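You operate a simulated robot arm through the tools that you are given. There is no shell and no other tool. Be economical: measure what you need, move in short steps, check, and stop when the job is done.

Carry out the task below with a simulated two-armed robot. There is one attempt and no reset: what you move stays moved.

## Task
Strip the magnet clean and bin the specks.
Fine: stand it in the black tray, hold the sleeve, draw the rod out, push it home again; tray emptied into the waste tin; magnet and tray back. Set down upright: magnet sleeve.

It is judged by the outcome, as a careful person would: the job done as asked, and still so three seconds after it is handed in. It fails if anything else is knocked over, pushed out of place, dropped, spilled or broken.

## Robot
Two 6-joint arms with two-finger parallel grippers on one trunk, on a base that drives. Base frame: it is fixed to the floor where the robot stands at the start and does not move with it; the origin is under the middle of the robot, x ahead of it, y to its left, z up. Readings come in m, rad, newtons and seconds.
The left shoulder is at the start at [0.06, 0.187, 1.222], the right one opposite. With the tool pointing down near the work surface each hand reaches from about 0.1 to 0.6 m from the robot's upright axis, wherever it stands, measured 20 degrees to its own side. Places, roughly: bore of the sleeve [0.7, -0.1, 0.9]; magnet rod (4x4x18 cm) [0.7, -0.1, 1]; tray [0.5, -0.2, 0.9]. Payload 1.57 kg a hand.
The TCP of each hand is the grasp point between the finger pads, 0.03 m short of the fingertips. In the tool frame z runs along the fingers and y along their closing line. Largest opening 0.11 m; finger width 0.024, thickness 0.012; the body of the gripper, 0.048 by 0.112 m, starts 0.078 m behind the TCP.
Orientation is told as [roll, pitch, yaw] about the base's x, y, z axes, in that order, counted from this pose: with the fingers straight down and closing along the base's y, the tool's x points along the base's -x, its y along +y and its z along -z.

## Interface
- The arms move only by the tool play_rows. It takes "left_deltas", "right_deltas" or both (then of equal length, played together; a hand with none holds still); each is a list of rows, each a list of 7 numbers: the turn, a rotation vector about the base's x, y, z in rad, then the shift along the base's x, y, z in m, then the gripper command, from -1 (shut) to 1 (fully open), values between in proportion. In form: [[wx, wy, wz, dx, dy, dz, gripper], ...]. A call has 1 to 10 rows; each row shifts and turns the commanded pose from where the row before left it. Each row takes 0.2 s and may step no farther than 0.05 m and 0.15 rad from the row before; otherwise, or with a gripper value out of range, the whole call is refused. Where a pose cannot be reached the arm comes as near as it can. A force on the tool above 40 N (or 10 N above the force at the start of the call, whichever is more), or a blocked arm, ends the call early, and 0.2 s more pass. Each finger travels about 0.153 m/s and halts on what it meets, pressing with about 36 N; the grip force reading is that of the motor and also rises with nothing between the fingers. The clock runs only during rows and for 0.2 s after the last one: add rows that do not move to give the fingers time. The reply holds the time, the measured pose of the TCP, the force on the tool along the base axes, the opening and the grip force, in the units named above and with some noise, with the torque about the TCP (base axes, N m) and any sound that the robot's microphone picked up.
- Cameras (640 x 400 px; columns grow to the right, rows downward): "scene" is now at [0.0106, -0.0254, 1.7618]; the picture's right is [-0.35, -0.94, 0.00], its down [-0.72, 0.27, -0.63] and it looks along [0.59, -0.22, -0.77] (base axes); focal length 286 px, centre (320, 200). "left" rides on the left gripper at [0.07, -0.016, -0.141] in its tool frame; the picture's right is [0.23, 0.97, 0.00], its down [-0.85, 0.20, -0.48] and it looks along [-0.47, 0.11, 0.88] (tool axes); focal length 222 px, centre (320, 200). "right" rides on the right gripper at [0.07, 0.016, -0.141] in its tool frame; the picture's right is [-0.23, 0.97, 0.00], its down [-0.86, -0.20, -0.48] and it looks along [-0.47, -0.11, 0.88] (tool axes); focal length 222 px, centre (320, 200). There is no depth. A picture from a camera that has moved, and an enlarged one, comes with that camera's place and axes in the base frame and with its lens.
- get_image(camera): a new picture of that camera. The clock stands still meanwhile.
- lift_body(by): slides the trunk up (or, below 0, down) by that many m; the arms and the scene camera ride with it, the base frame stays. It gives what a move gives, with no picture.
- roll_base(legs): drives the robot by 1 to 6 legs, each [ahead, left, turn to the left] in m, m and rad, along the robot's own axes; the way and the turn of a leg run together, so that a leg with both is an arc; at most 1.5 m and 3.142 rad a leg. The arms and the cameras ride along, it lands a little off, and it stops where it bumps. It gives what a move gives.
- aim_head(pan, tilt): turns the head with the scene camera to pan (to the left, within 1.501 rad either way) and tilt (down, from -0.506 to 1.204), counted from straight ahead of the robot. It gives what a move gives.
- close_up(camera, box): a new picture of the part [left, top, right, bottom] of that camera's present view, enlarged. The clock stands still meanwhile.
- job_done(): hands the job in; it is judged then, once.

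Go step by step. Nothing tells you exact positions but the pictures and the camera data: compare them with the known pose of the tool, close in by small moves and look again before you grip or let go. The budget is 120 turns and 108 pictures, counting those below and the enlarged ones. Unless the task says otherwise, let go and move clear before handing in, and close with one line.

The tools are called after ">>>" as a command line: name --argument value ..., lists and objects as JSON in quotes. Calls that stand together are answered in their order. play_rows: Moves the arms, as the interface text tells. Its arguments: {"type":"object","properties":{"left_deltas":{"type":"array"},"right_deltas":{"type":"array"}},"required":[]} The other tools are called the same way: lift_body (by) slides the trunk up or down; roll_base (legs) drives the base; aim_head (pan, tilt) turns the head that bears the scene camera; get_image (camera) takes a picture; close_up (camera, box) takes an enlarged picture of a part of a camera's view; job_done () hands the job in.

At the start:

```text
time: 0.0
left_eef_pos: [0.396, 0.0884, 1.2724]
left_tool_rot: [0.0, 0.0, -0.002]
left_contact_force: [0.5, 0.0, 0.4]
left_torque: [0.0, -0.02, -0.01]
left_width: 0.11
left_finger_force: 0.1
right_eef_pos: [0.3539, -0.3065, 1.3113]
right_tool_rot: [0.001, 0.001, 0.001]
right_contact_force: [-0.3, 0.5, -0.1]
right_torque: [-0.02, -0.03, 0.02]
right_width: 0.1098
right_finger_force: 0.0
trunk travel left (down, up): [-0.85, 0.14]
robot x, y, heading: [-0.0003, -0.001, 0.003]
head pan, tilt: [-0.36, 0.885]
```

scene: 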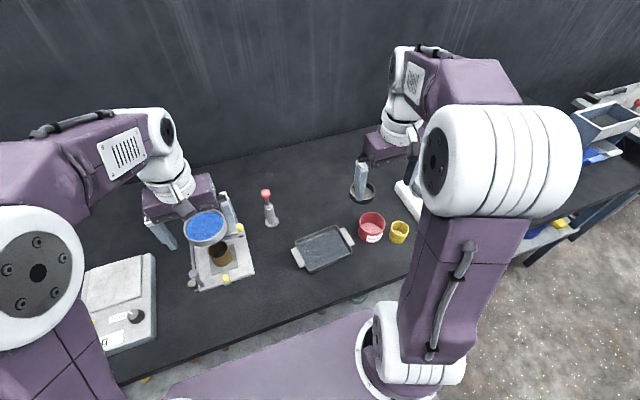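
right: 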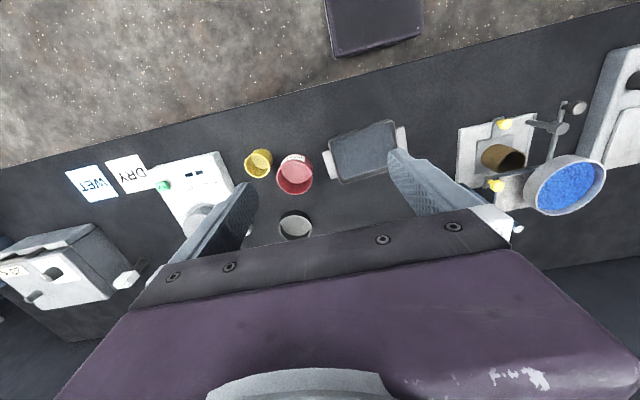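
left: 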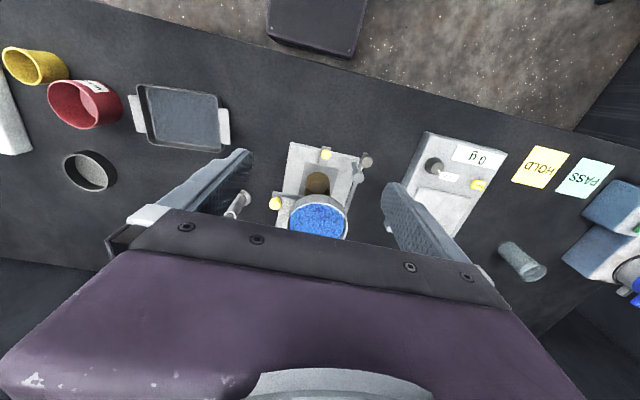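

I see the tray near the middle, what seems to be the magnet (grey with red knob) behind-left of it, and red and yellow tins to the right. I'll look closer at these before moving.

>>> close_up --camera "scene" --box '[230, 170, 330, 240]'

>>> close_up --camera "scene" --box '[280, 180, 430, 280]'

>>> close_up --camera "right" --box '[220, 110, 420, 240]'

>>> close_up --camera "left" --box '[0, 30, 260, 230]'

```text
5.71 times, centred on (280, 205) of scene
camera zoom: at [0.0106, -0.0254, 1.7618], right [-0.35, -0.94, 0.0], down [-0.72, 0.27, -0.63], along [0.59, -0.22, -0.77], focal length 1632 px, centre (549, 171)
```

zoom: 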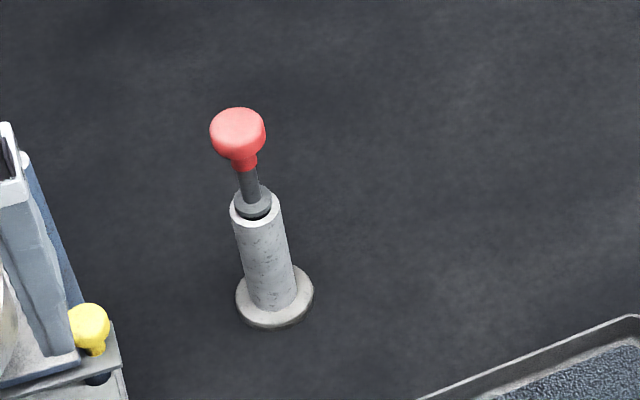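

```text
4.00 times, centred on (355, 230) of scene
camera zoom: at [0.0106, -0.0254, 1.7618], right [-0.35, -0.94, 0.0], down [-0.72, 0.27, -0.63], along [0.59, -0.22, -0.77], focal length 1142 px, centre (180, 80)
```

zoom: 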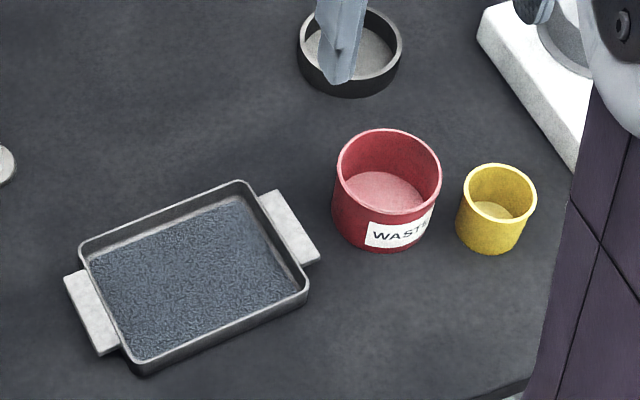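

```text
3.08 times, centred on (320, 175) of right
camera zoom: at [0.2843, -0.2911, 1.4526], right [0.23, 0.97, 0.0], down [0.86, -0.2, 0.48], along [0.47, -0.11, -0.88], focal length 684 px, centre (320, 277)
```

zoom: 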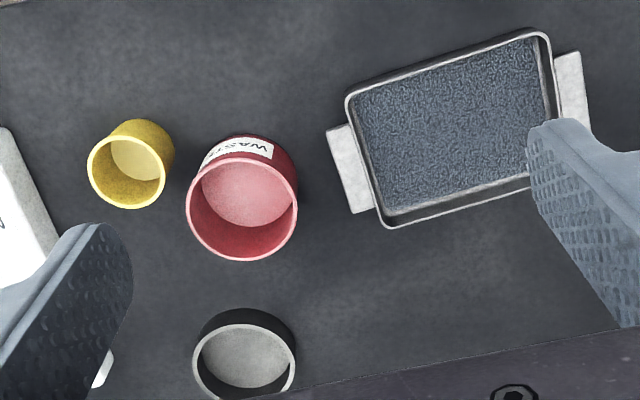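

```text
2.00 times, centred on (130, 130) of left
camera zoom: at [0.3278, 0.0704, 1.4146], right [-0.23, 0.97, 0.0], down [0.85, 0.2, 0.48], along [0.47, 0.11, -0.88], focal length 444 px, centre (700, 340)
```

zoom: 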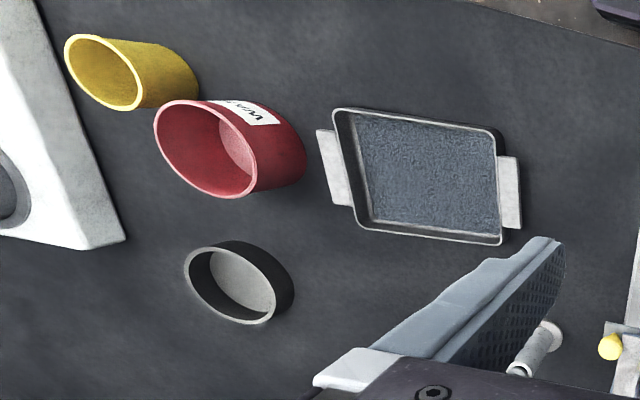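

The magnet stands at about (0.68, -0.07), the table is at z≈0.84, the tray centre is at about (0.49, -0.22), and the red tin marked WASTE is at about (0.50, -0.41). I'll shift the base right a bit so both hands reach the tray well, then look again.

>>> roll_base --legs '[[0, -0.13, 0]]'

>>> aim_head --pan -0.1 --tilt 0.95

>>> get_image --camera "scene"

>>> get_image --camera "left"

```text
time: 1.3
left_eef_pos: [0.3963, -0.0397, 1.2738]
left_tool_rot: [0.0, -0.001, 0.001]
left_contact_force: [0.3, 0.6, 0.2]
left_torque: [0.0, 0.03, 0.02]
left_width: 0.1099
left_finger_force: 0.1
right_eef_pos: [0.3537, -0.434, 1.3114]
right_tool_rot: [-0.002, -0.002, -0.002]
right_contact_force: [0.4, 0.2, -0.1]
right_torque: [-0.04, -0.01, 0.02]
right_width: 0.1101
right_finger_force: 0.1
trunk travel left (down, up): [-0.85, 0.14]
robot x, y, heading: [-0.0012, -0.1338, -0.003]
head pan, tilt: [-0.36, 0.885]
```

```text
time: 2.0
left_eef_pos: [0.3974, -0.0441, 1.2731]
left_tool_rot: [0.002, 0.0, -0.002]
left_contact_force: [-0.3, -0.5, 0.3]
left_torque: [0.04, -0.01, -0.02]
left_width: 0.11
left_finger_force: 0.2
right_eef_pos: [0.3532, -0.4376, 1.3122]
right_tool_rot: [0.0, 0.003, -0.001]
right_contact_force: [-0.3, -0.1, -0.5]
right_torque: [0.03, 0.0, 0.03]
right_width: 0.1101
right_finger_force: 0.0
trunk travel left (down, up): [-0.85, 0.14]
robot x, y, heading: [-0.0012, -0.1327, -0.005]
head pan, tilt: [-0.099, 0.949]
```

```text
100 pictures are left
camera scene: at [0.0114, -0.1369, 1.757], right [-0.1, -0.99, 0.0], down [-0.81, 0.08, -0.58], along [0.58, -0.06, -0.81], focal length 286 px, centre (320, 200)
```

scene: 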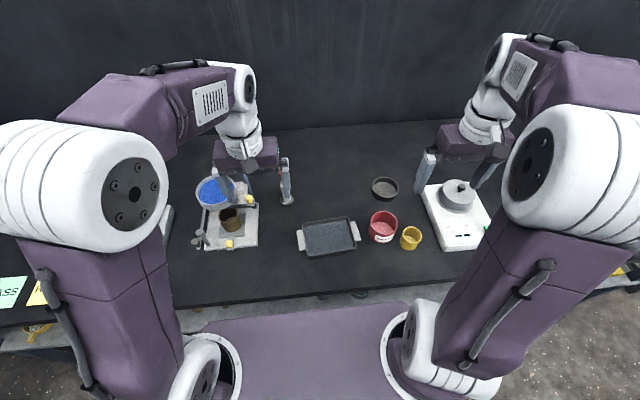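

```text
99 pictures are left
camera left: at [0.3278, -0.0607, 1.4147], right [-0.23, 0.97, 0.0], down [0.86, 0.2, 0.48], along [0.47, 0.11, -0.88], focal length 222 px, centre (320, 200)
```

left: 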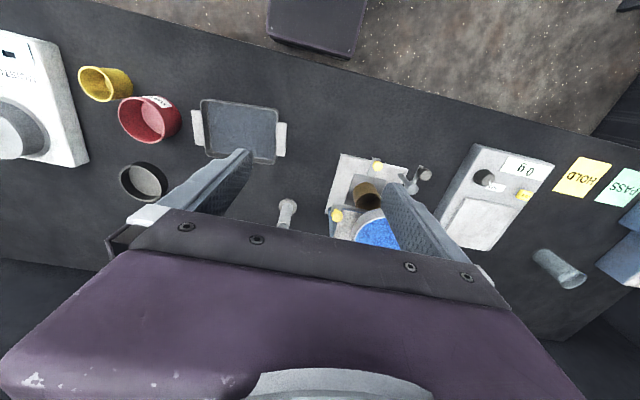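

The layout is confirmed after the drive. Next I pitch the left hand forward so its fingers point ahead and down, so it can take the sleeve from behind and leave the knob free.

>>> play_rows --left_deltas '[[0, -0.15, 0, 0.02, -0.005, -0.03, 1], [0, -0.15, 0, 0.02, -0.005, -0.03, 1], [0, -0.15, 0, 0.02, -0.005, -0.03, 1], [0, -0.15, 0, 0.02, -0.005, -0.03, 1], [0, -0.15, 0, 0.02, -0.005, -0.03, 1], [0, -0.15, 0, 0.02, -0.004, -0.03, 1], [0, 0, 0, 0.02, 0, -0.04, 1], [0, 0, 0, 0.01, 0, -0.04, 1]]'

>>> get_image --camera "left"

>>> get_image --camera "scene"

```text
time: 3.9
left_eef_pos: [0.5352, -0.0559, 1.031]
left_tool_rot: [0.048, -0.803, -0.005]
left_contact_force: [1.4, -0.3, 0.1]
left_torque: [-0.04, 0.03, 0.01]
left_width: 0.1098
left_finger_force: 0.0
left hand out of reach, approached as far as the arm can: row 4, 5
right_eef_pos: [0.3545, -0.4368, 1.3109]
right_tool_rot: [-0.001, 0.0, 0.0]
right_contact_force: [-0.1, 0.0, 0.5]
right_torque: [0.02, 0.03, 0.02]
right_width: 0.11
right_finger_force: 0.1
trunk travel left (down, up): [-0.85, 0.14]
robot x, y, heading: [-0.0025, -0.1296, -0.004]
head pan, tilt: [-0.099, 0.949]
```

```text
98 pictures are left
camera left: at [0.3872, -0.0798, 1.0775], right [-0.19, 0.97, -0.13], down [0.24, 0.17, 0.95], along [0.95, 0.15, -0.27], focal length 222 px, centre (320, 200)
```

left: 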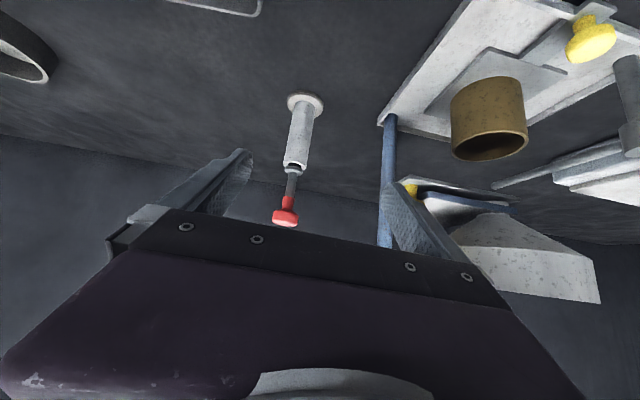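

```text
97 pictures are left
camera scene: at [0.0127, -0.135, 1.7571], right [-0.1, -0.99, 0.0], down [-0.81, 0.08, -0.58], along [0.58, -0.06, -0.81], focal length 286 px, centre (320, 200)
```

scene: 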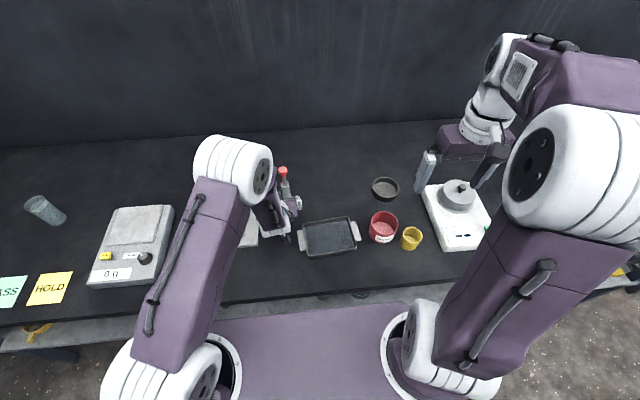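

The left hand is behind the magnet and slightly lagging its command. I lower it toward sleeve height while still behind, and check.

>>> play_rows --left_deltas '[[0, 0, 0, 0, 0, -0.03, 1], [0, 0, 0, 0, 0, -0.03, 1], [0, 0, 0, 0, 0, -0.03, 1], [0, 0, 0, 0, 0, -0.02, 1], [0, 0, 0, 0, 0, 0, 1], [0, 0, 0, 0, 0, 0, 1]]'

>>> get_image --camera "left"

>>> close_up --camera "scene" --box '[180, 140, 360, 260]'

```text
time: 5.2
left_eef_pos: [0.5512, -0.0667, 0.9257]
left_tool_rot: [0.061, -0.801, -0.012]
left_contact_force: [-0.9, 0.1, -0.2]
left_torque: [0.01, -0.01, 0.05]
left_width: 0.11
left_finger_force: 0.1
left hand out of reach, approached as far as the arm can: row 1, 2, 3
right_eef_pos: [0.3536, -0.4359, 1.31]
right_tool_rot: [0.001, -0.002, -0.002]
right_contact_force: [-0.1, -0.3, -0.1]
right_torque: [0.01, -0.02, -0.02]
right_width: 0.1103
right_finger_force: 0.1
trunk travel left (down, up): [-0.85, 0.14]
robot x, y, heading: [0.0014, -0.1297, -0.001]
head pan, tilt: [-0.099, 0.949]
```

```text
96 pictures are left
camera left: at [0.4033, -0.0915, 0.9731], right [-0.19, 0.97, -0.12], down [0.24, 0.17, 0.96], along [0.95, 0.15, -0.27], focal length 222 px, centre (320, 200)
```

left: 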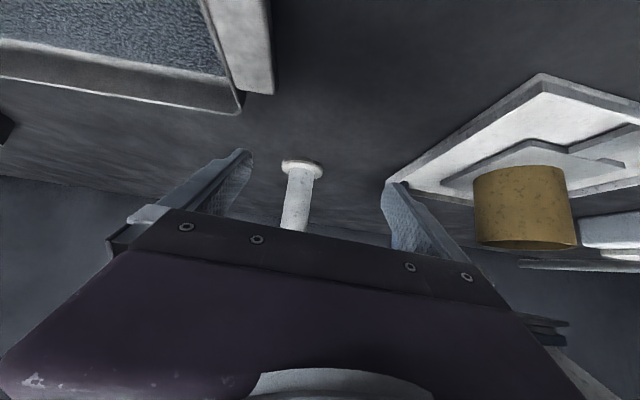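

```text
3.33 times, centred on (270, 200) of scene
camera zoom: at [0.0112, -0.1355, 1.757], right [-0.1, -0.99, 0.0], down [-0.81, 0.08, -0.58], along [0.58, -0.06, -0.81], focal length 952 px, centre (487, 200)
```

zoom: 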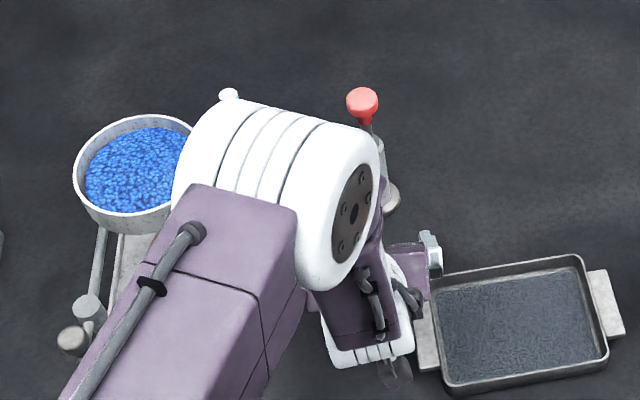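

The left forearm would crowd the blue dish if it went further, while the area to the right of the magnet is clear. I'll back the left hand out and use the right hand for the sleeve instead.

>>> play_rows --left_deltas '[[0, 0, 0, -0.02, 0, 0.045, 1], [0, 0, 0, -0.02, 0, 0.045, 1], [0, 0.15, 0, -0.02, 0, 0.04, 1], [0, 0.15, 0, -0.02, 0, 0.04, 1], [0, 0.15, 0, -0.02, 0.01, 0.04, 1], [0, 0.15, 0, -0.02, 0.02, 0.04, 1], [0, 0.15, 0, -0.02, 0.02, 0.04, 1], [0, 0.15, 0, -0.02, 0.03, 0.04, 1], [0, 0, 0, -0.01, 0.03, 0.03, 1]]'

>>> roll_base --legs '[[0, 0.1, 0]]'

>>> get_image --camera "scene"

```text
refused: row 8 steps farther than a row can; nothing moved
```

```text
time: 6.4
left_eef_pos: [0.5521, 0.0296, 0.9275]
left_tool_rot: [0.065, -0.802, -0.015]
left_contact_force: [0.2, 0.8, 0.5]
left_torque: [0.0, 0.01, -0.01]
left_width: 0.1101
left_finger_force: 0.0
right_eef_pos: [0.354, -0.3403, 1.3102]
right_tool_rot: [0.001, 0.002, 0.001]
right_contact_force: [0.8, 0.3, -0.6]
right_torque: [0.0, 0.02, 0.03]
right_width: 0.1101
right_finger_force: 0.1
trunk travel left (down, up): [-0.85, 0.14]
robot x, y, heading: [-0.0013, -0.0306, -0.002]
head pan, tilt: [-0.099, 0.949]
```

```text
94 pictures are left
camera scene: at [0.0116, -0.04, 1.757], right [-0.1, -0.99, 0.0], down [-0.81, 0.08, -0.58], along [0.58, -0.06, -0.81], focal length 286 px, centre (320, 200)
```

scene: 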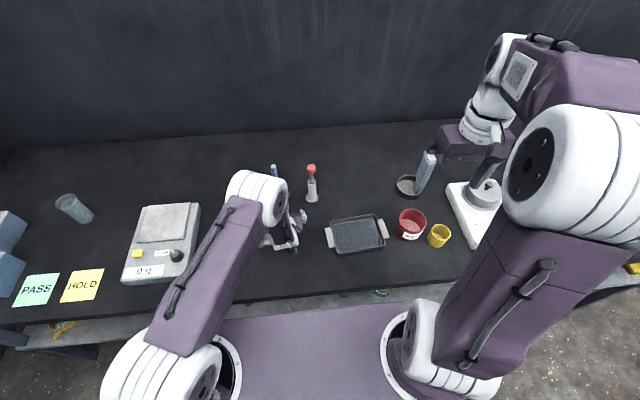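

The retract was refused, but the base still drove left with the hand low. I need to check whether the left hand touched the stand before moving anything.

>>> get_image --camera "left"

>>> close_up --camera "scene" --box '[190, 150, 340, 250]'

```text
93 pictures are left
camera left: at [0.4035, 0.0059, 0.9733], right [-0.19, 0.97, -0.12], down [0.24, 0.16, 0.96], along [0.95, 0.15, -0.27], focal length 222 px, centre (320, 200)
```

left: 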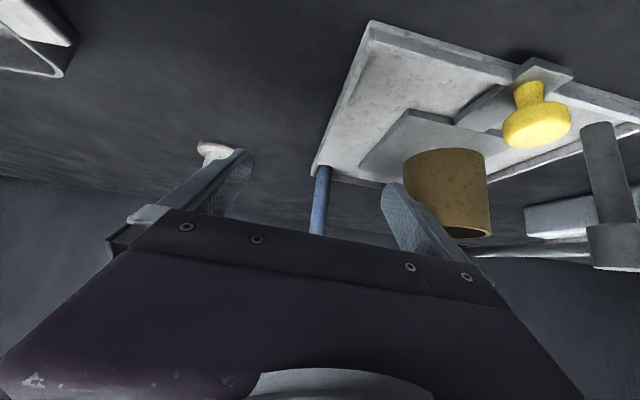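

```text
4.00 times, centred on (265, 200) of scene
camera zoom: at [0.0116, -0.04, 1.757], right [-0.1, -0.99, 0.0], down [-0.81, 0.08, -0.58], along [0.58, -0.06, -0.81], focal length 1142 px, centre (540, 200)
```

zoom: 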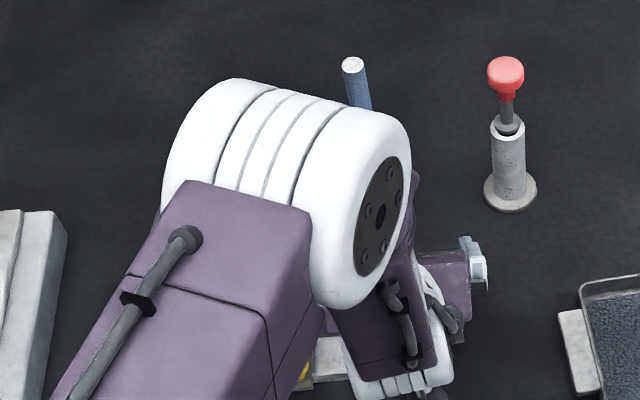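

Forces stayed near zero and the stand still looks in place, so there was no contact. I'll draw the left hand straight back first, then raise it.

>>> play_rows --left_deltas '[[0, 0, 0, -0.04, 0, 0.0, 1], [0, 0, 0, -0.04, 0, 0.01, 1], [0, 0, 0, -0.03, 0, 0.03, 1], [0, 0, 0, -0.02, 0, 0.04, 1], [0, 0.15, 0, -0.01, 0, 0.045, 1], [0, 0.15, 0, 0, 0, 0.045, 1], [0, 0.15, 0, 0, 0, 0.045, 1], [0, 0.15, 0, 0, 0.02, 0.04, 1], [0, 0.15, 0, 0, 0.02, 0.04, 1], [0, 0.15, 0, 0, 0.02, 0.03, 1]]'

>>> get_image --camera "scene"

```text
time: 8.6
left_eef_pos: [0.4795, 0.0511, 1.2649]
left_tool_rot: [0.051, 0.1, -0.008]
left_contact_force: [-0.4, 0.0, 0.5]
left_torque: [-0.02, 0.03, 0.0]
left_width: 0.1099
left_finger_force: 0.1
left hand out of reach, approached as far as the arm can: row 1, 2, 3, 4
right_eef_pos: [0.3555, -0.3358, 1.3098]
right_tool_rot: [-0.001, 0.001, -0.001]
right_contact_force: [0.4, -0.2, -0.6]
right_torque: [-0.03, 0.01, -0.01]
right_width: 0.1102
right_finger_force: 0.0
trunk travel left (down, up): [-0.85, 0.14]
robot x, y, heading: [-0.0013, -0.0297, -0.002]
head pan, tilt: [-0.099, 0.949]
```

```text
91 pictures are left
camera scene: at [0.0136, -0.0354, 1.757], right [-0.1, -0.99, 0.0], down [-0.81, 0.08, -0.58], along [0.58, -0.06, -0.81], focal length 286 px, centre (320, 200)
```

scene: 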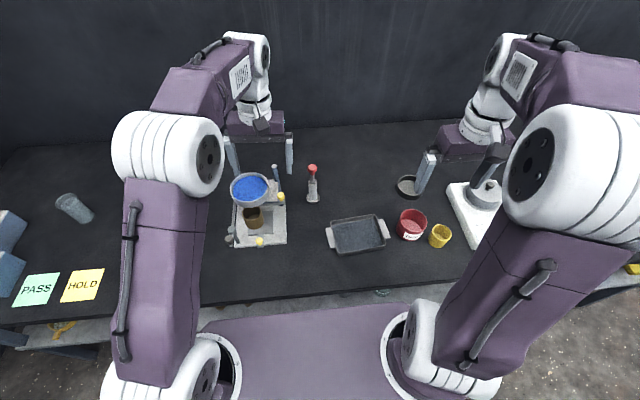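

The stand and dish are unchanged. Now the right hand turns slightly left and pitches forward toward the magnet while staying high.

>>> play_rows --right_deltas '[[0, 0, 0.15, 0.01, 0.015, -0.02, 1], [0, 0, 0.15, 0.02, 0.02, -0.02, 1], [0.0443, -0.1433, 0, 0.02, 0.02, -0.03, 1], [0.0443, -0.1433, 0, 0.02, 0.02, -0.03, 1], [0.0443, -0.1433, 0, 0.02, 0.02, -0.03, 1], [0.0443, -0.1433, 0, 0.02, 0.02, -0.03, 1], [0.0443, -0.1433, 0, 0.02, 0.02, -0.03, 1], [0, 0, 0, 0.01, 0.02, -0.03, 1], [0, 0, 0, 0, 0.02, -0.03, 1], [0, 0, 0, 0, 0, 0, 1]]'

>>> get_image --camera "right"

>>> get_image --camera "scene"

```text
time: 10.8
left_eef_pos: [0.4787, 0.0501, 1.2656]
left_tool_rot: [0.052, 0.1, -0.009]
left_contact_force: [0.3, 0.3, -0.7]
left_torque: [-0.01, -0.03, -0.01]
left_width: 0.1101
left_finger_force: 0.0
right_eef_pos: [0.516, -0.171, 1.0796]
right_tool_rot: [0.027, -0.74, 0.287]
right_contact_force: [-0.2, -0.1, -0.1]
right_torque: [0.01, -0.01, -0.01]
right_width: 0.11
right_finger_force: 0.0
right hand out of reach, approached as far as the arm can: row 8, 9
trunk travel left (down, up): [-0.85, 0.14]
robot x, y, heading: [0.0017, -0.0282, -0.004]
head pan, tilt: [-0.099, 0.949]
```

```text
90 pictures are left
camera right: at [0.3713, -0.2006, 1.1373], right [-0.13, 0.98, 0.17], down [0.36, -0.12, 0.93], along [0.92, 0.18, -0.33], focal length 222 px, centre (320, 200)
```

right: 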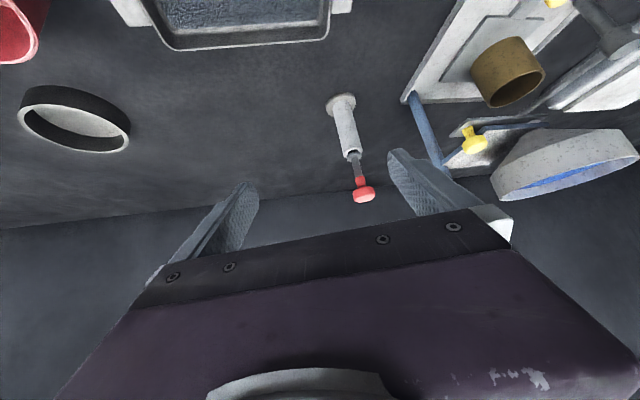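

```text
89 pictures are left
camera scene: at [0.0108, -0.0361, 1.757], right [-0.1, -0.99, 0.0], down [-0.81, 0.08, -0.58], along [0.58, -0.06, -0.81], focal length 286 px, centre (320, 200)
```

scene: 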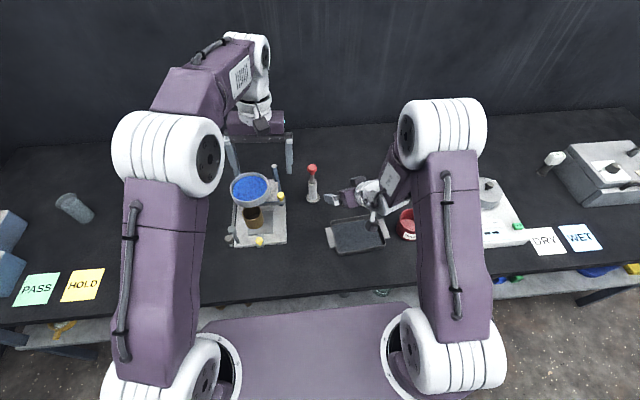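

The magnet is ahead-left of the right hand, and a second fix puts the knob at (0.677, -0.073, 1.02). I descend to sleeve height while still about 12 cm short of it.

>>> play_rows --right_deltas '[[0, 0, 0, 0.006, 0.012, -0.035, 1], [0, 0, 0, 0.006, 0.012, -0.035, 1], [0, 0, 0, 0.006, 0.012, -0.035, 1], [0, 0, 0, 0.006, 0.012, -0.035, 1], [0, 0, 0, 0.006, 0.012, -0.035, 1], [0, 0, 0, 0, 0, 0, 1]]'

>>> get_image --camera "right"

>>> get_image --camera "scene"

```text
time: 12.2
left_eef_pos: [0.4782, 0.0514, 1.2654]
left_tool_rot: [0.052, 0.098, -0.008]
left_contact_force: [0.1, 0.3, 0.0]
left_torque: [0.02, 0.01, 0.01]
left_width: 0.1099
left_finger_force: 0.0
right_eef_pos: [0.5973, -0.122, 0.947]
right_tool_rot: [0.02, -0.746, 0.281]
right_contact_force: [0.0, -0.5, 0.1]
right_torque: [0.0, 0.01, 0.03]
right_width: 0.1101
right_finger_force: 0.0
right hand out of reach, approached as far as the arm can: row 1, 2, 3, 4, 5
trunk travel left (down, up): [-0.85, 0.14]
robot x, y, heading: [-0.0022, -0.0312, 0.0]
head pan, tilt: [-0.099, 0.949]
```

```text
88 pictures are left
camera right: at [0.452, -0.1504, 1.0044], right [-0.12, 0.98, 0.17], down [0.35, -0.12, 0.93], along [0.93, 0.17, -0.33], focal length 222 px, centre (320, 200)
```

right: 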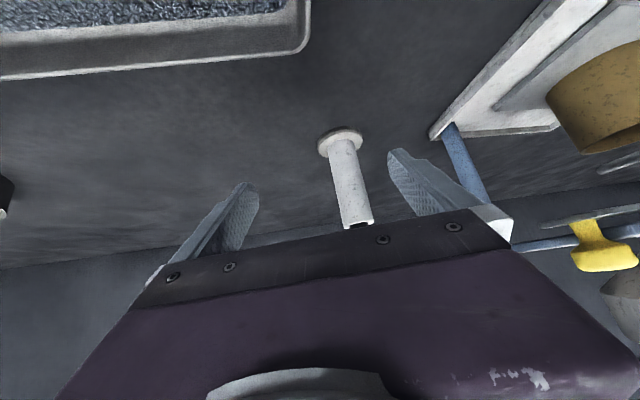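

```text
87 pictures are left
camera scene: at [0.0113, -0.0356, 1.757], right [-0.1, -0.99, 0.0], down [-0.81, 0.08, -0.58], along [0.58, -0.06, -0.81], focal length 286 px, centre (320, 200)
```

scene: 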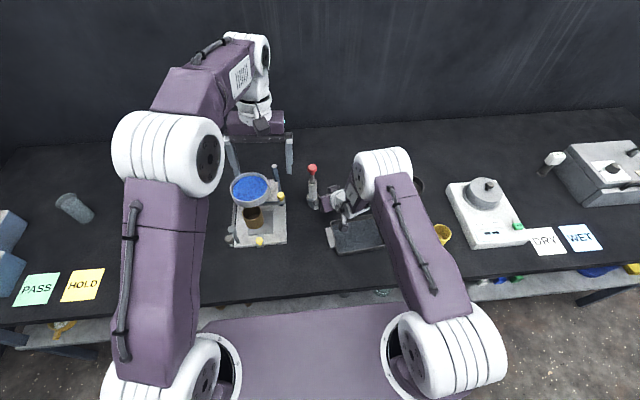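

The arm is limited near the robot at this pitch, so the hand is already closer at (0.60, -0.12, 0.95). I'll align sideways, lower it, and then advance in small steps with the sleeve between the fingers.

>>> play_rows --right_deltas '[[0, 0, 0, 0.005, 0.02, -0.01, 1], [0, 0, 0, 0.01, 0.008, -0.02, 1], [0, 0, 0, 0.015, 0.005, -0.01, 1], [0, 0, 0, 0, 0, 0, 1]]'

>>> get_image --camera "right"

>>> close_up --camera "scene" --box '[260, 140, 410, 240]'

```text
time: 13.2
left_eef_pos: [0.479, 0.0499, 1.2664]
left_tool_rot: [0.052, 0.096, -0.008]
left_contact_force: [0.3, -0.1, -0.8]
left_torque: [0.02, -0.02, 0.02]
left_width: 0.1099
left_finger_force: 0.0
right_eef_pos: [0.6308, -0.1084, 0.9068]
right_tool_rot: [0.001, -0.75, 0.3]
right_contact_force: [0.2, 0.2, -0.4]
right_torque: [-0.01, -0.02, 0.0]
right_width: 0.1102
right_finger_force: 0.0
right hand out of reach, approached as far as the arm can: row 1, 2
trunk travel left (down, up): [-0.85, 0.14]
robot x, y, heading: [-0.0015, -0.0305, -0.003]
head pan, tilt: [-0.099, 0.949]
```

```text
86 pictures are left
camera right: at [0.4852, -0.1369, 0.9639], right [-0.13, 0.98, 0.15], down [0.35, -0.1, 0.93], along [0.93, 0.17, -0.33], focal length 222 px, centre (320, 200)
```

right: 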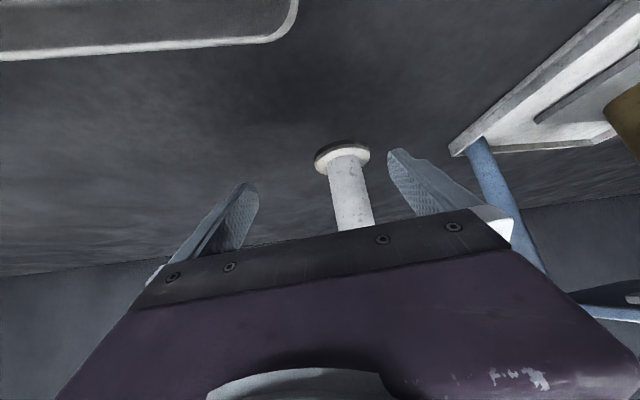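

```text
4.00 times, centred on (335, 190) of scene
camera zoom: at [0.0116, -0.0356, 1.757], right [-0.1, -0.99, 0.0], down [-0.81, 0.08, -0.58], along [0.58, -0.06, -0.81], focal length 1142 px, centre (260, 240)
```

zoom: 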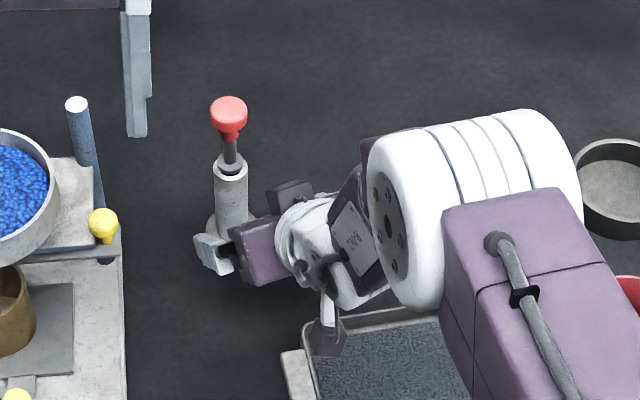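

The sleeve sits about 2 cm left of the gripper's centre line and 5 cm ahead. I shift left, then go forward, in small rows.

>>> play_rows --right_deltas '[[0, 0, 0, -0.006, 0.019, 0, 1], [0, 0, 0, 0.015, 0.005, 0, 1], [0, 0, 0, 0.015, 0.005, 0, 1], [0, 0, 0, 0.015, 0.004, 0, 1], [0, 0, 0, 0, 0, 0, 1]]'

>>> get_image --camera "right"

>>> close_up --camera "scene" --box '[260, 140, 410, 240]'

```text
time: 14.4
left_eef_pos: [0.478, 0.0502, 1.2654]
left_tool_rot: [0.052, 0.097, -0.009]
left_contact_force: [0.2, -0.9, -1.0]
left_torque: [0.0, 0.0, -0.01]
left_width: 0.11
left_finger_force: 0.2
right_eef_pos: [0.6733, -0.0861, 0.9074]
right_tool_rot: [0.0, -0.748, 0.301]
right_contact_force: [-0.7, 0.5, 1.2]
right_torque: [-0.03, -0.02, -0.02]
right_width: 0.1098
right_finger_force: 0.1
right hand out of reach, approached as far as the arm can: row 1
trunk travel left (down, up): [-0.85, 0.14]
robot x, y, heading: [-0.0019, -0.0295, -0.001]
head pan, tilt: [-0.099, 0.949]
```

```text
84 pictures are left
camera right: at [0.5284, -0.1141, 0.964], right [-0.13, 0.98, 0.15], down [0.35, -0.1, 0.93], along [0.93, 0.17, -0.33], focal length 222 px, centre (320, 200)
```

right: 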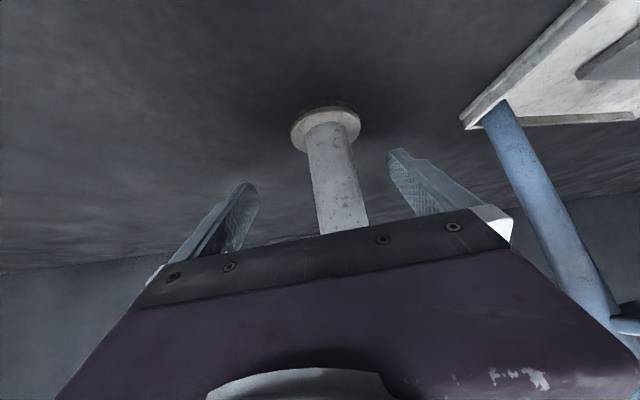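

```text
4.00 times, centred on (335, 190) of scene
camera zoom: at [0.0116, -0.0361, 1.757], right [-0.1, -0.99, 0.0], down [-0.81, 0.08, -0.58], along [0.58, -0.06, -0.81], focal length 1142 px, centre (260, 240)
```

zoom: 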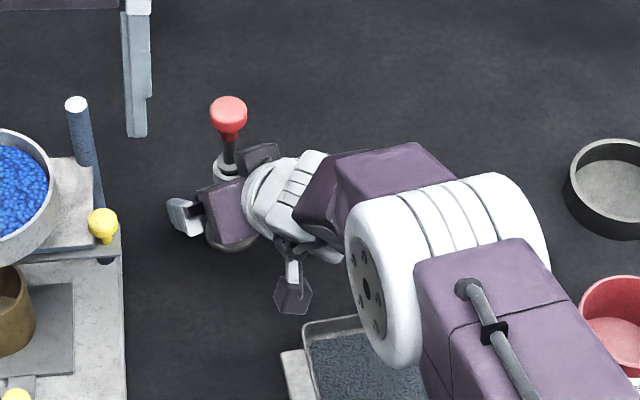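

The hand is about 1 cm off laterally and 1 cm short. I'll correct that and then close on the sleeve.

>>> play_rows --right_deltas '[[0, 0, 0, 0.004, 0.013, 0, 1], [0, 0, 0, 0, 0, 0, 0.1], [0, 0, 0, 0, 0, 0, -0.3]]'

>>> get_image --camera "right"

```text
time: 15.2
left_eef_pos: [0.4771, 0.0505, 1.2675]
left_tool_rot: [0.053, 0.097, -0.008]
left_contact_force: [-0.1, -0.1, 0.4]
left_torque: [0.02, -0.02, 0.02]
left_width: 0.1101
left_finger_force: 0.0
right_eef_pos: [0.6786, -0.0727, 0.9078]
right_tool_rot: [0.0, -0.751, 0.298]
right_contact_force: [0.4, -0.7, 0.2]
right_torque: [0.04, -0.04, -0.01]
right_width: 0.0384
right_finger_force: 0.1
trunk travel left (down, up): [-0.85, 0.14]
robot x, y, heading: [-0.0015, -0.031, 0.0]
head pan, tilt: [-0.099, 0.949]
```

```text
82 pictures are left
camera right: at [0.5323, -0.1013, 0.9638], right [-0.13, 0.98, 0.16], down [0.34, -0.1, 0.93], along [0.93, 0.17, -0.32], focal length 222 px, centre (320, 200)
```

right: 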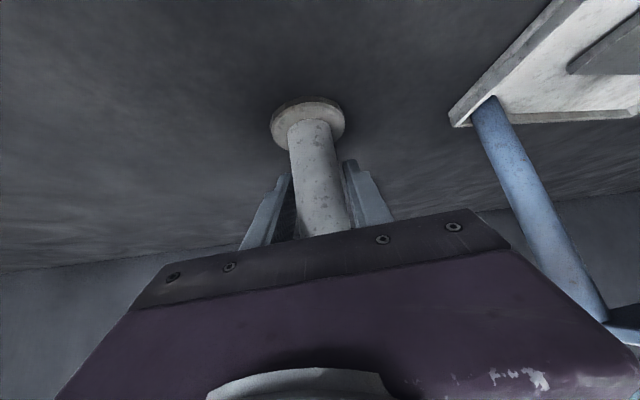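

The sleeve is nearly centred between the fingers. I close fully on it and raise it slightly.

>>> play_rows --right_deltas '[[0, 0, 0, 0, 0, 0, -1], [0, 0, 0, 0, 0, 0, -1], [0, 0, 0, 0, 0, 0.01, -1], [0, 0, 0, 0, 0, 0.02, -1], [0, 0, 0, 0, 0, 0.02, -1]]'

>>> get_image --camera "right"

>>> close_up --camera "scene" --box '[260, 140, 410, 240]'

```text
time: 16.4
left_eef_pos: [0.4795, 0.0512, 1.2656]
left_tool_rot: [0.052, 0.097, -0.01]
left_contact_force: [-0.2, -0.2, 0.4]
left_torque: [0.01, 0.01, -0.04]
left_width: 0.1099
left_finger_force: 0.1
right_eef_pos: [0.6787, -0.0723, 0.9571]
right_tool_rot: [0.002, -0.75, 0.299]
right_contact_force: [0.0, 0.0, -1.6]
right_torque: [0.05, -0.06, 0.0]
right_width: 0.0285
right_finger_force: 35.8
trunk travel left (down, up): [-0.85, 0.14]
robot x, y, heading: [-0.0026, -0.0298, -0.0]
head pan, tilt: [-0.099, 0.949]
```

```text
81 pictures are left
camera right: at [0.5326, -0.1009, 1.0138], right [-0.13, 0.98, 0.16], down [0.35, -0.1, 0.93], along [0.93, 0.17, -0.33], focal length 222 px, centre (320, 200)
```

right: 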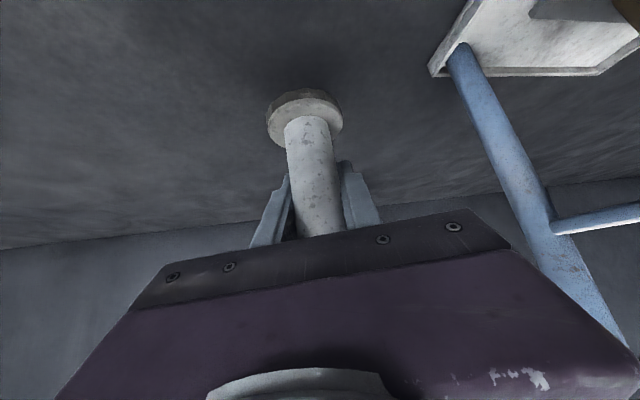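

```text
4.00 times, centred on (335, 190) of scene
camera zoom: at [0.0116, -0.036, 1.757], right [-0.1, -0.99, 0.0], down [-0.81, 0.08, -0.58], along [0.58, -0.06, -0.81], focal length 1142 px, centre (260, 240)
```

zoom: 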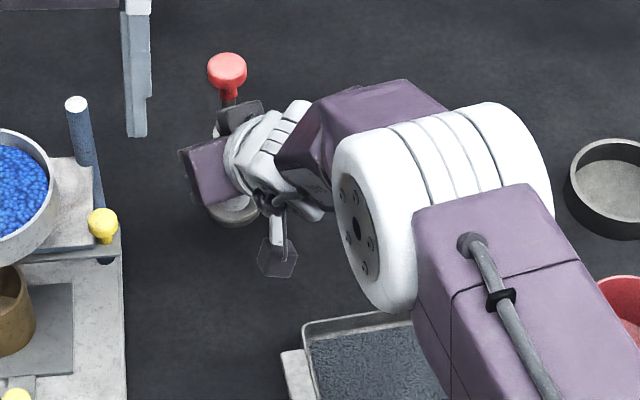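

The magnet is held, weighing about 0.16 kg, and it is off the table. To let the arms work closer in at this tilt, I'll raise the right hand, bring the left hand back, and lower the trunk.

>>> play_rows --right_deltas '[[0, 0, 0, 0, 0, 0.025, -1], [0, 0, 0, 0, 0, 0.03, -1], [0, 0, 0, 0, 0, 0.03, -1], [0, 0, 0, 0, 0, 0.03, -1], [0, 0, 0, 0, 0, 0.02, -1], [0, 0, 0, 0, 0, 0.0, -1]]' --left_deltas '[[0, -0.1, 0, -0.02, 0.01, 0.02, 1], [-0.05, 0, 0, -0.02, 0.02, 0.02, 1], [0, 0, 0, -0.02, 0.02, 0.02, 1], [0, 0, 0, -0.02, 0.02, 0.02, 1], [0, 0, 0, -0.02, 0.02, 0.02, 1], [0, 0, 0, 0, 0, 0, 1]]'

```text
time: 17.8
left_eef_pos: [0.3799, 0.1395, 1.3645]
left_tool_rot: [0.003, -0.001, -0.006]
left_contact_force: [-1.1, -0.3, 0.1]
left_torque: [0.03, 0.04, -0.01]
left_width: 0.1103
left_finger_force: 0.0
right_eef_pos: [0.6804, -0.0731, 1.0904]
right_tool_rot: [0.003, -0.748, 0.298]
right_contact_force: [1.3, 0.2, -2.1]
right_torque: [0.03, 0.0, 0.02]
right_width: 0.0286
right_finger_force: 36.0
trunk travel left (down, up): [-0.85, 0.14]
robot x, y, heading: [-0.0014, -0.0318, 0.001]
head pan, tilt: [-0.099, 0.949]
```

Both hands are high and clear. I lower the trunk by 0.12 m.

>>> lift_body --by -0.12

>>> get_image --camera "scene"

```text
time: 19.3
left_eef_pos: [0.3789, 0.1401, 1.2457]
left_tool_rot: [0.004, -0.003, -0.007]
left_contact_force: [0.2, 0.3, 0.4]
left_torque: [0.02, -0.01, -0.01]
left_width: 0.1099
left_finger_force: 0.2
right_eef_pos: [0.6785, -0.0721, 0.9711]
right_tool_rot: [0.0, -0.751, 0.298]
right_contact_force: [-0.1, 0.3, -1.6]
right_torque: [-0.02, -0.03, -0.03]
right_width: 0.0286
right_finger_force: 36.0
trunk travel left (down, up): [-0.73, 0.26]
robot x, y, heading: [-0.0015, -0.0313, -0.003]
head pan, tilt: [-0.099, 0.949]
```

```text
79 pictures are left
camera scene: at [0.0116, -0.036, 1.6371], right [-0.1, -0.99, 0.0], down [-0.81, 0.08, -0.58], along [0.58, -0.06, -0.81], focal length 286 px, centre (320, 200)
```

scene: 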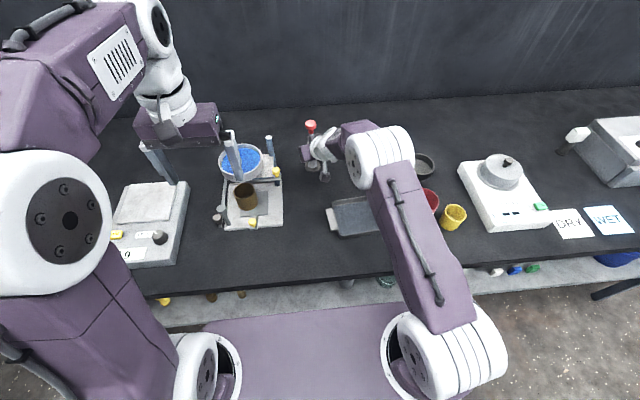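

The trunk is lower. Now I try bringing the held magnet toward a spot over the tray, watching the reach.

>>> play_rows --right_deltas '[[0, 0, 0, -0.02, -0.03, 0.005, -1], [0, 0, 0, -0.03, -0.03, 0, -1], [0, 0, 0, -0.03, -0.03, 0, -1], [0, 0, 0, -0.03, -0.03, 0, -1], [0, 0, 0, -0.03, -0.02, 0, -1], [0, 0, 0, 0, 0, 0, -1]]'

>>> get_image --camera "scene"

```text
time: 20.7
left_eef_pos: [0.3789, 0.1405, 1.2445]
left_tool_rot: [0.003, -0.002, -0.006]
left_contact_force: [0.1, 0.5, 1.1]
left_torque: [-0.02, 0.02, 0.0]
left_width: 0.1101
left_finger_force: 0.0
right_eef_pos: [0.5447, -0.2003, 0.9746]
right_tool_rot: [-0.001, -0.75, 0.301]
right_contact_force: [-0.4, 0.4, -3.0]
right_torque: [0.03, 0.03, -0.01]
right_width: 0.0286
right_finger_force: 36.4
right hand out of reach, approached as far as the arm can: row 1
trunk travel left (down, up): [-0.73, 0.26]
robot x, y, heading: [-0.0009, -0.0309, 0.001]
head pan, tilt: [-0.099, 0.949]
```

```text
78 pictures are left
camera scene: at [0.0126, -0.0356, 1.637], right [-0.1, -0.99, 0.0], down [-0.81, 0.08, -0.58], along [0.58, -0.06, -0.81], focal length 286 px, centre (320, 200)
```

scene: 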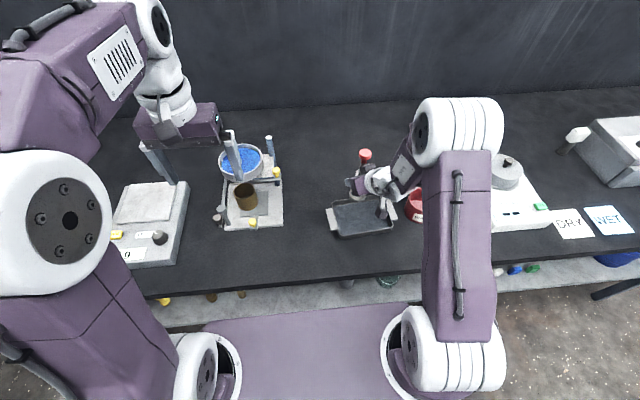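

The lowered trunk solved the reach. I bring the magnet over the tray middle and lower it most of the way.

>>> play_rows --right_deltas '[[0, 0, 0, -0.025, -0.009, 0, -1], [0, 0, 0, -0.025, -0.009, 0, -1], [0, 0, 0, 0, 0, -0.015, -1], [0, 0, 0, 0, 0, -0.015, -1], [0, 0, 0, 0, 0, -0.01, -1], [0, 0, 0, 0, 0, 0, -1]]'

>>> get_image --camera "right"

>>> close_up --camera "scene" --box '[300, 130, 450, 250]'

```text
time: 22.1
left_eef_pos: [0.3802, 0.1402, 1.2452]
left_tool_rot: [0.001, -0.002, -0.006]
left_contact_force: [-0.1, -0.3, -0.3]
left_torque: [-0.03, 0.01, 0.0]
left_width: 0.1103
left_finger_force: 0.1
right_eef_pos: [0.5124, -0.2279, 0.9488]
right_tool_rot: [0.011, -0.745, 0.293]
right_contact_force: [1.0, 0.1, -2.7]
right_torque: [-0.02, 0.01, -0.01]
right_width: 0.0285
right_finger_force: 35.9
right hand out of reach, approached as far as the arm can: row 3, 4, 5
trunk travel left (down, up): [-0.73, 0.26]
robot x, y, heading: [-0.0033, -0.0301, -0.008]
head pan, tilt: [-0.099, 0.949]
```

```text
77 pictures are left
camera right: at [0.3671, -0.2566, 1.0063], right [-0.13, 0.98, 0.16], down [0.35, -0.11, 0.93], along [0.93, 0.18, -0.33], focal length 222 px, centre (320, 200)
```

right: 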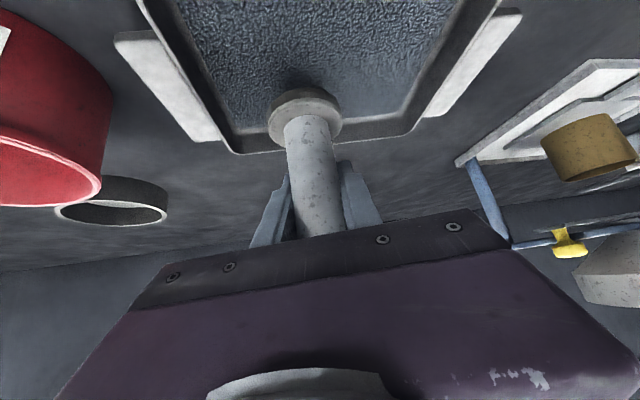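

```text
3.33 times, centred on (375, 190) of scene
camera zoom: at [0.012, -0.036, 1.637], right [-0.1, -0.99, 0.0], down [-0.81, 0.08, -0.58], along [0.58, -0.06, -0.81], focal length 952 px, centre (137, 233)
```

zoom: 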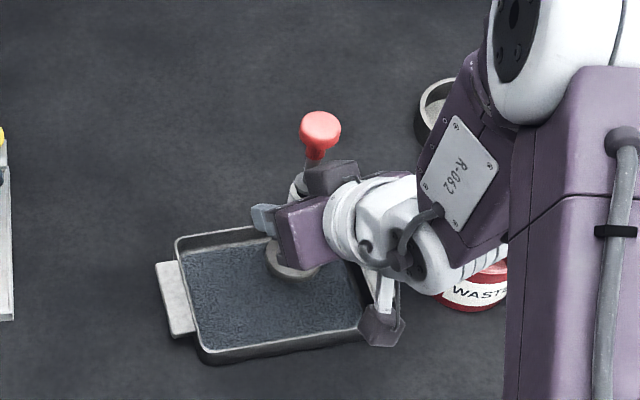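

The sleeve is over the tray but at the reach limit for lowering. Lowering the trunk itself by 3 cm will bring it down into the tray.

>>> lift_body --by -0.03

>>> get_image --camera "right"

```text
time: 22.9
left_eef_pos: [0.3789, 0.1406, 1.2152]
left_tool_rot: [0.004, -0.004, -0.005]
left_contact_force: [-1.2, 0.1, 0.2]
left_torque: [0.02, -0.02, 0.01]
left_width: 0.1099
left_finger_force: 0.0
right_eef_pos: [0.5116, -0.2268, 0.9191]
right_tool_rot: [0.011, -0.745, 0.294]
right_contact_force: [0.4, -0.8, -1.8]
right_torque: [0.02, -0.03, -0.01]
right_width: 0.0287
right_finger_force: 35.4
trunk travel left (down, up): [-0.7, 0.29]
robot x, y, heading: [0.0005, -0.0264, -0.004]
head pan, tilt: [-0.099, 0.949]
```

```text
75 pictures are left
camera right: at [0.3667, -0.2566, 0.9765], right [-0.13, 0.98, 0.16], down [0.35, -0.11, 0.93], along [0.93, 0.18, -0.33], focal length 222 px, centre (320, 200)
```

right: 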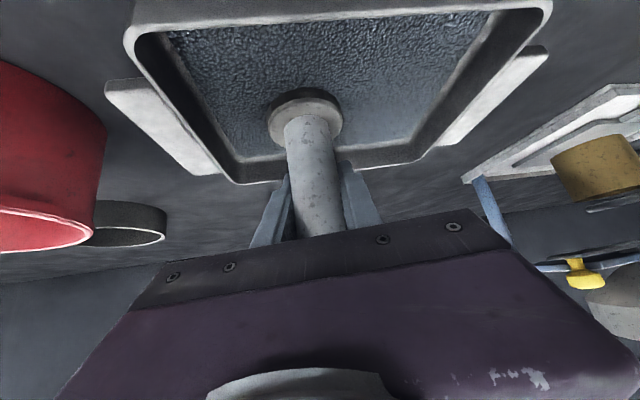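

The sleeve foot is just above the tray floor, clear of the back wall. I ease down until the force shows contact.

>>> lift_body --by -0.006

```text
time: 23.4
left_eef_pos: [0.3776, 0.1402, 1.2096]
left_tool_rot: [0.003, -0.004, -0.008]
left_contact_force: [-0.2, 0.1, 0.7]
left_torque: [0.0, 0.02, 0.01]
left_width: 0.1102
left_finger_force: 0.1
right_eef_pos: [0.5124, -0.2269, 0.9146]
right_tool_rot: [0.009, -0.748, 0.296]
right_contact_force: [0.0, 0.3, 5.4]
right_torque: [-0.08, -0.09, -0.04]
right_width: 0.0287
right_finger_force: 36.1
trunk travel left (down, up): [-0.694, 0.296]
robot x, y, heading: [-0.0008, -0.0305, -0.005]
head pan, tilt: [-0.099, 0.949]
```

The magnet now stands on the tray floor, with the right hand still gripping the sleeve. I test the left hand's reach toward a point above the knob.

>>> play_rows --left_deltas '[[0, 0, 0, 0.02, -0.04, 0.01, 1], [0, 0, 0, 0.02, -0.04, 0.01, 1], [0, 0, 0, 0.02, -0.04, 0.01, 1], [0, 0, 0, 0.015, -0.04, 0.0, 0], [0, 0, 0, 0.015, -0.04, 0, 0], [0, 0, 0, 0.015, -0.04, 0, 0], [0, 0, 0, 0.015, -0.04, 0, 0], [0, 0, 0, 0, 0, 0, 0]]'

>>> get_image --camera "scene"

```text
time: 25.2
left_eef_pos: [0.4447, -0.1, 1.2039]
left_tool_rot: [0.002, -0.004, -0.007]
left_contact_force: [-0.4, 0.6, 0.1]
left_torque: [-0.01, 0.02, 0.01]
left_width: 0.055
left_finger_force: 0.0
left hand out of reach, approached as far as the arm can: row 5, 6, 7
right_eef_pos: [0.5131, -0.226, 0.9139]
right_tool_rot: [0.009, -0.747, 0.295]
right_contact_force: [1.5, 0.2, 11.5]
right_torque: [-0.13, -0.16, 0.0]
right_width: 0.0285
right_finger_force: 36.4
trunk travel left (down, up): [-0.694, 0.296]
robot x, y, heading: [-0.0005, -0.024, -0.005]
head pan, tilt: [-0.099, 0.949]
```

```text
74 pictures are left
camera scene: at [0.0099, -0.0352, 1.6011], right [-0.1, -0.99, 0.0], down [-0.81, 0.08, -0.58], along [0.58, -0.06, -0.81], focal length 286 px, centre (320, 200)
```

scene: 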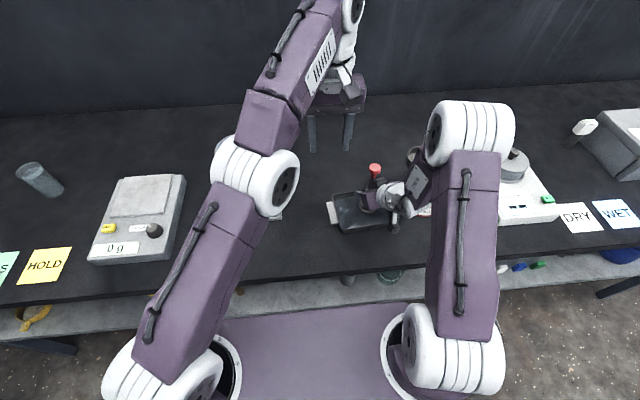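

The left hand stops about 12 cm short, so the robot must stand further right. I raise the magnet a little, pull the left hand aside, and then shift the base.

>>> play_rows --left_deltas '[[0, 0, 0, 0, 0.03, 0.02, 0], [0, 0, 0, 0, 0.04, 0.02, 0], [0, 0, 0, 0, 0.04, 0.02, 0], [0, 0, 0, -0.01, 0.04, 0, 0], [0, 0, 0, -0.01, 0.0, 0, 0], [0, 0, 0, 0, 0.0, 0, 0]]' --right_deltas '[[0, 0, 0, 0, 0, 0.015, -1], [0, 0, 0, 0, 0, 0.02, -1], [0, 0, 0, 0, 0, 0.02, -1], [0, 0, 0, 0, 0, 0.02, -1], [0, 0, 0, 0, 0, 0, -1], [0, 0, 0, 0, 0, 0, -1]]'

```text
time: 26.6
left_eef_pos: [0.4253, 0.0497, 1.2637]
left_tool_rot: [0.005, -0.001, -0.009]
left_contact_force: [0.4, -0.4, -0.4]
left_torque: [0.01, 0.02, 0.0]
left_width: 0.0548
left_finger_force: 0.1
right_eef_pos: [0.5128, -0.2277, 0.9886]
right_tool_rot: [0.012, -0.745, 0.292]
right_contact_force: [0.1, 0.6, -2.1]
right_torque: [0.03, -0.01, 0.0]
right_width: 0.0286
right_finger_force: 35.9
trunk travel left (down, up): [-0.694, 0.296]
robot x, y, heading: [-0.0011, -0.0312, 0.0]
head pan, tilt: [-0.099, 0.949]
```

The magnet foot is at about z 0.92, clear of everything around it. I drive right 15 cm and back 3 cm.

>>> roll_base --legs '[[-0.03, -0.15, 0]]'

>>> get_image --camera "scene"

```text
time: 28.0
left_eef_pos: [0.396, -0.0978, 1.2646]
left_tool_rot: [0.001, -0.002, -0.009]
left_contact_force: [0.1, -0.3, -0.8]
left_torque: [0.0, 0.0, 0.02]
left_width: 0.0548
left_finger_force: 0.1
right_eef_pos: [0.4831, -0.3746, 0.9883]
right_tool_rot: [0.01, -0.744, 0.296]
right_contact_force: [0.7, 0.0, -2.2]
right_torque: [0.01, -0.05, 0.02]
right_width: 0.0284
right_finger_force: 35.8
trunk travel left (down, up): [-0.694, 0.296]
robot x, y, heading: [-0.0314, -0.1775, -0.005]
head pan, tilt: [-0.099, 0.949]
```

```text
73 pictures are left
camera scene: at [-0.0176, -0.1833, 1.601], right [-0.1, -0.99, 0.0], down [-0.81, 0.08, -0.58], along [0.58, -0.06, -0.81], focal length 286 px, centre (320, 200)
```

scene: 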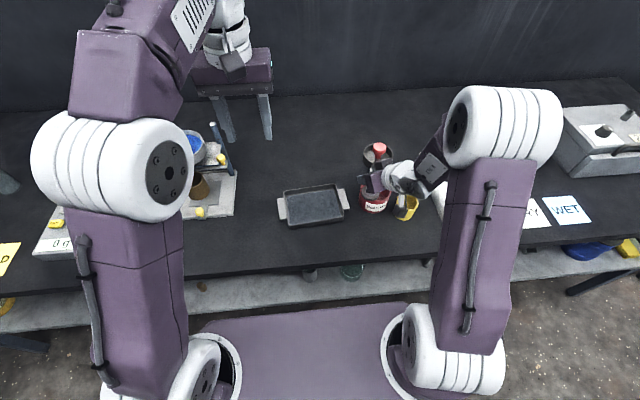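

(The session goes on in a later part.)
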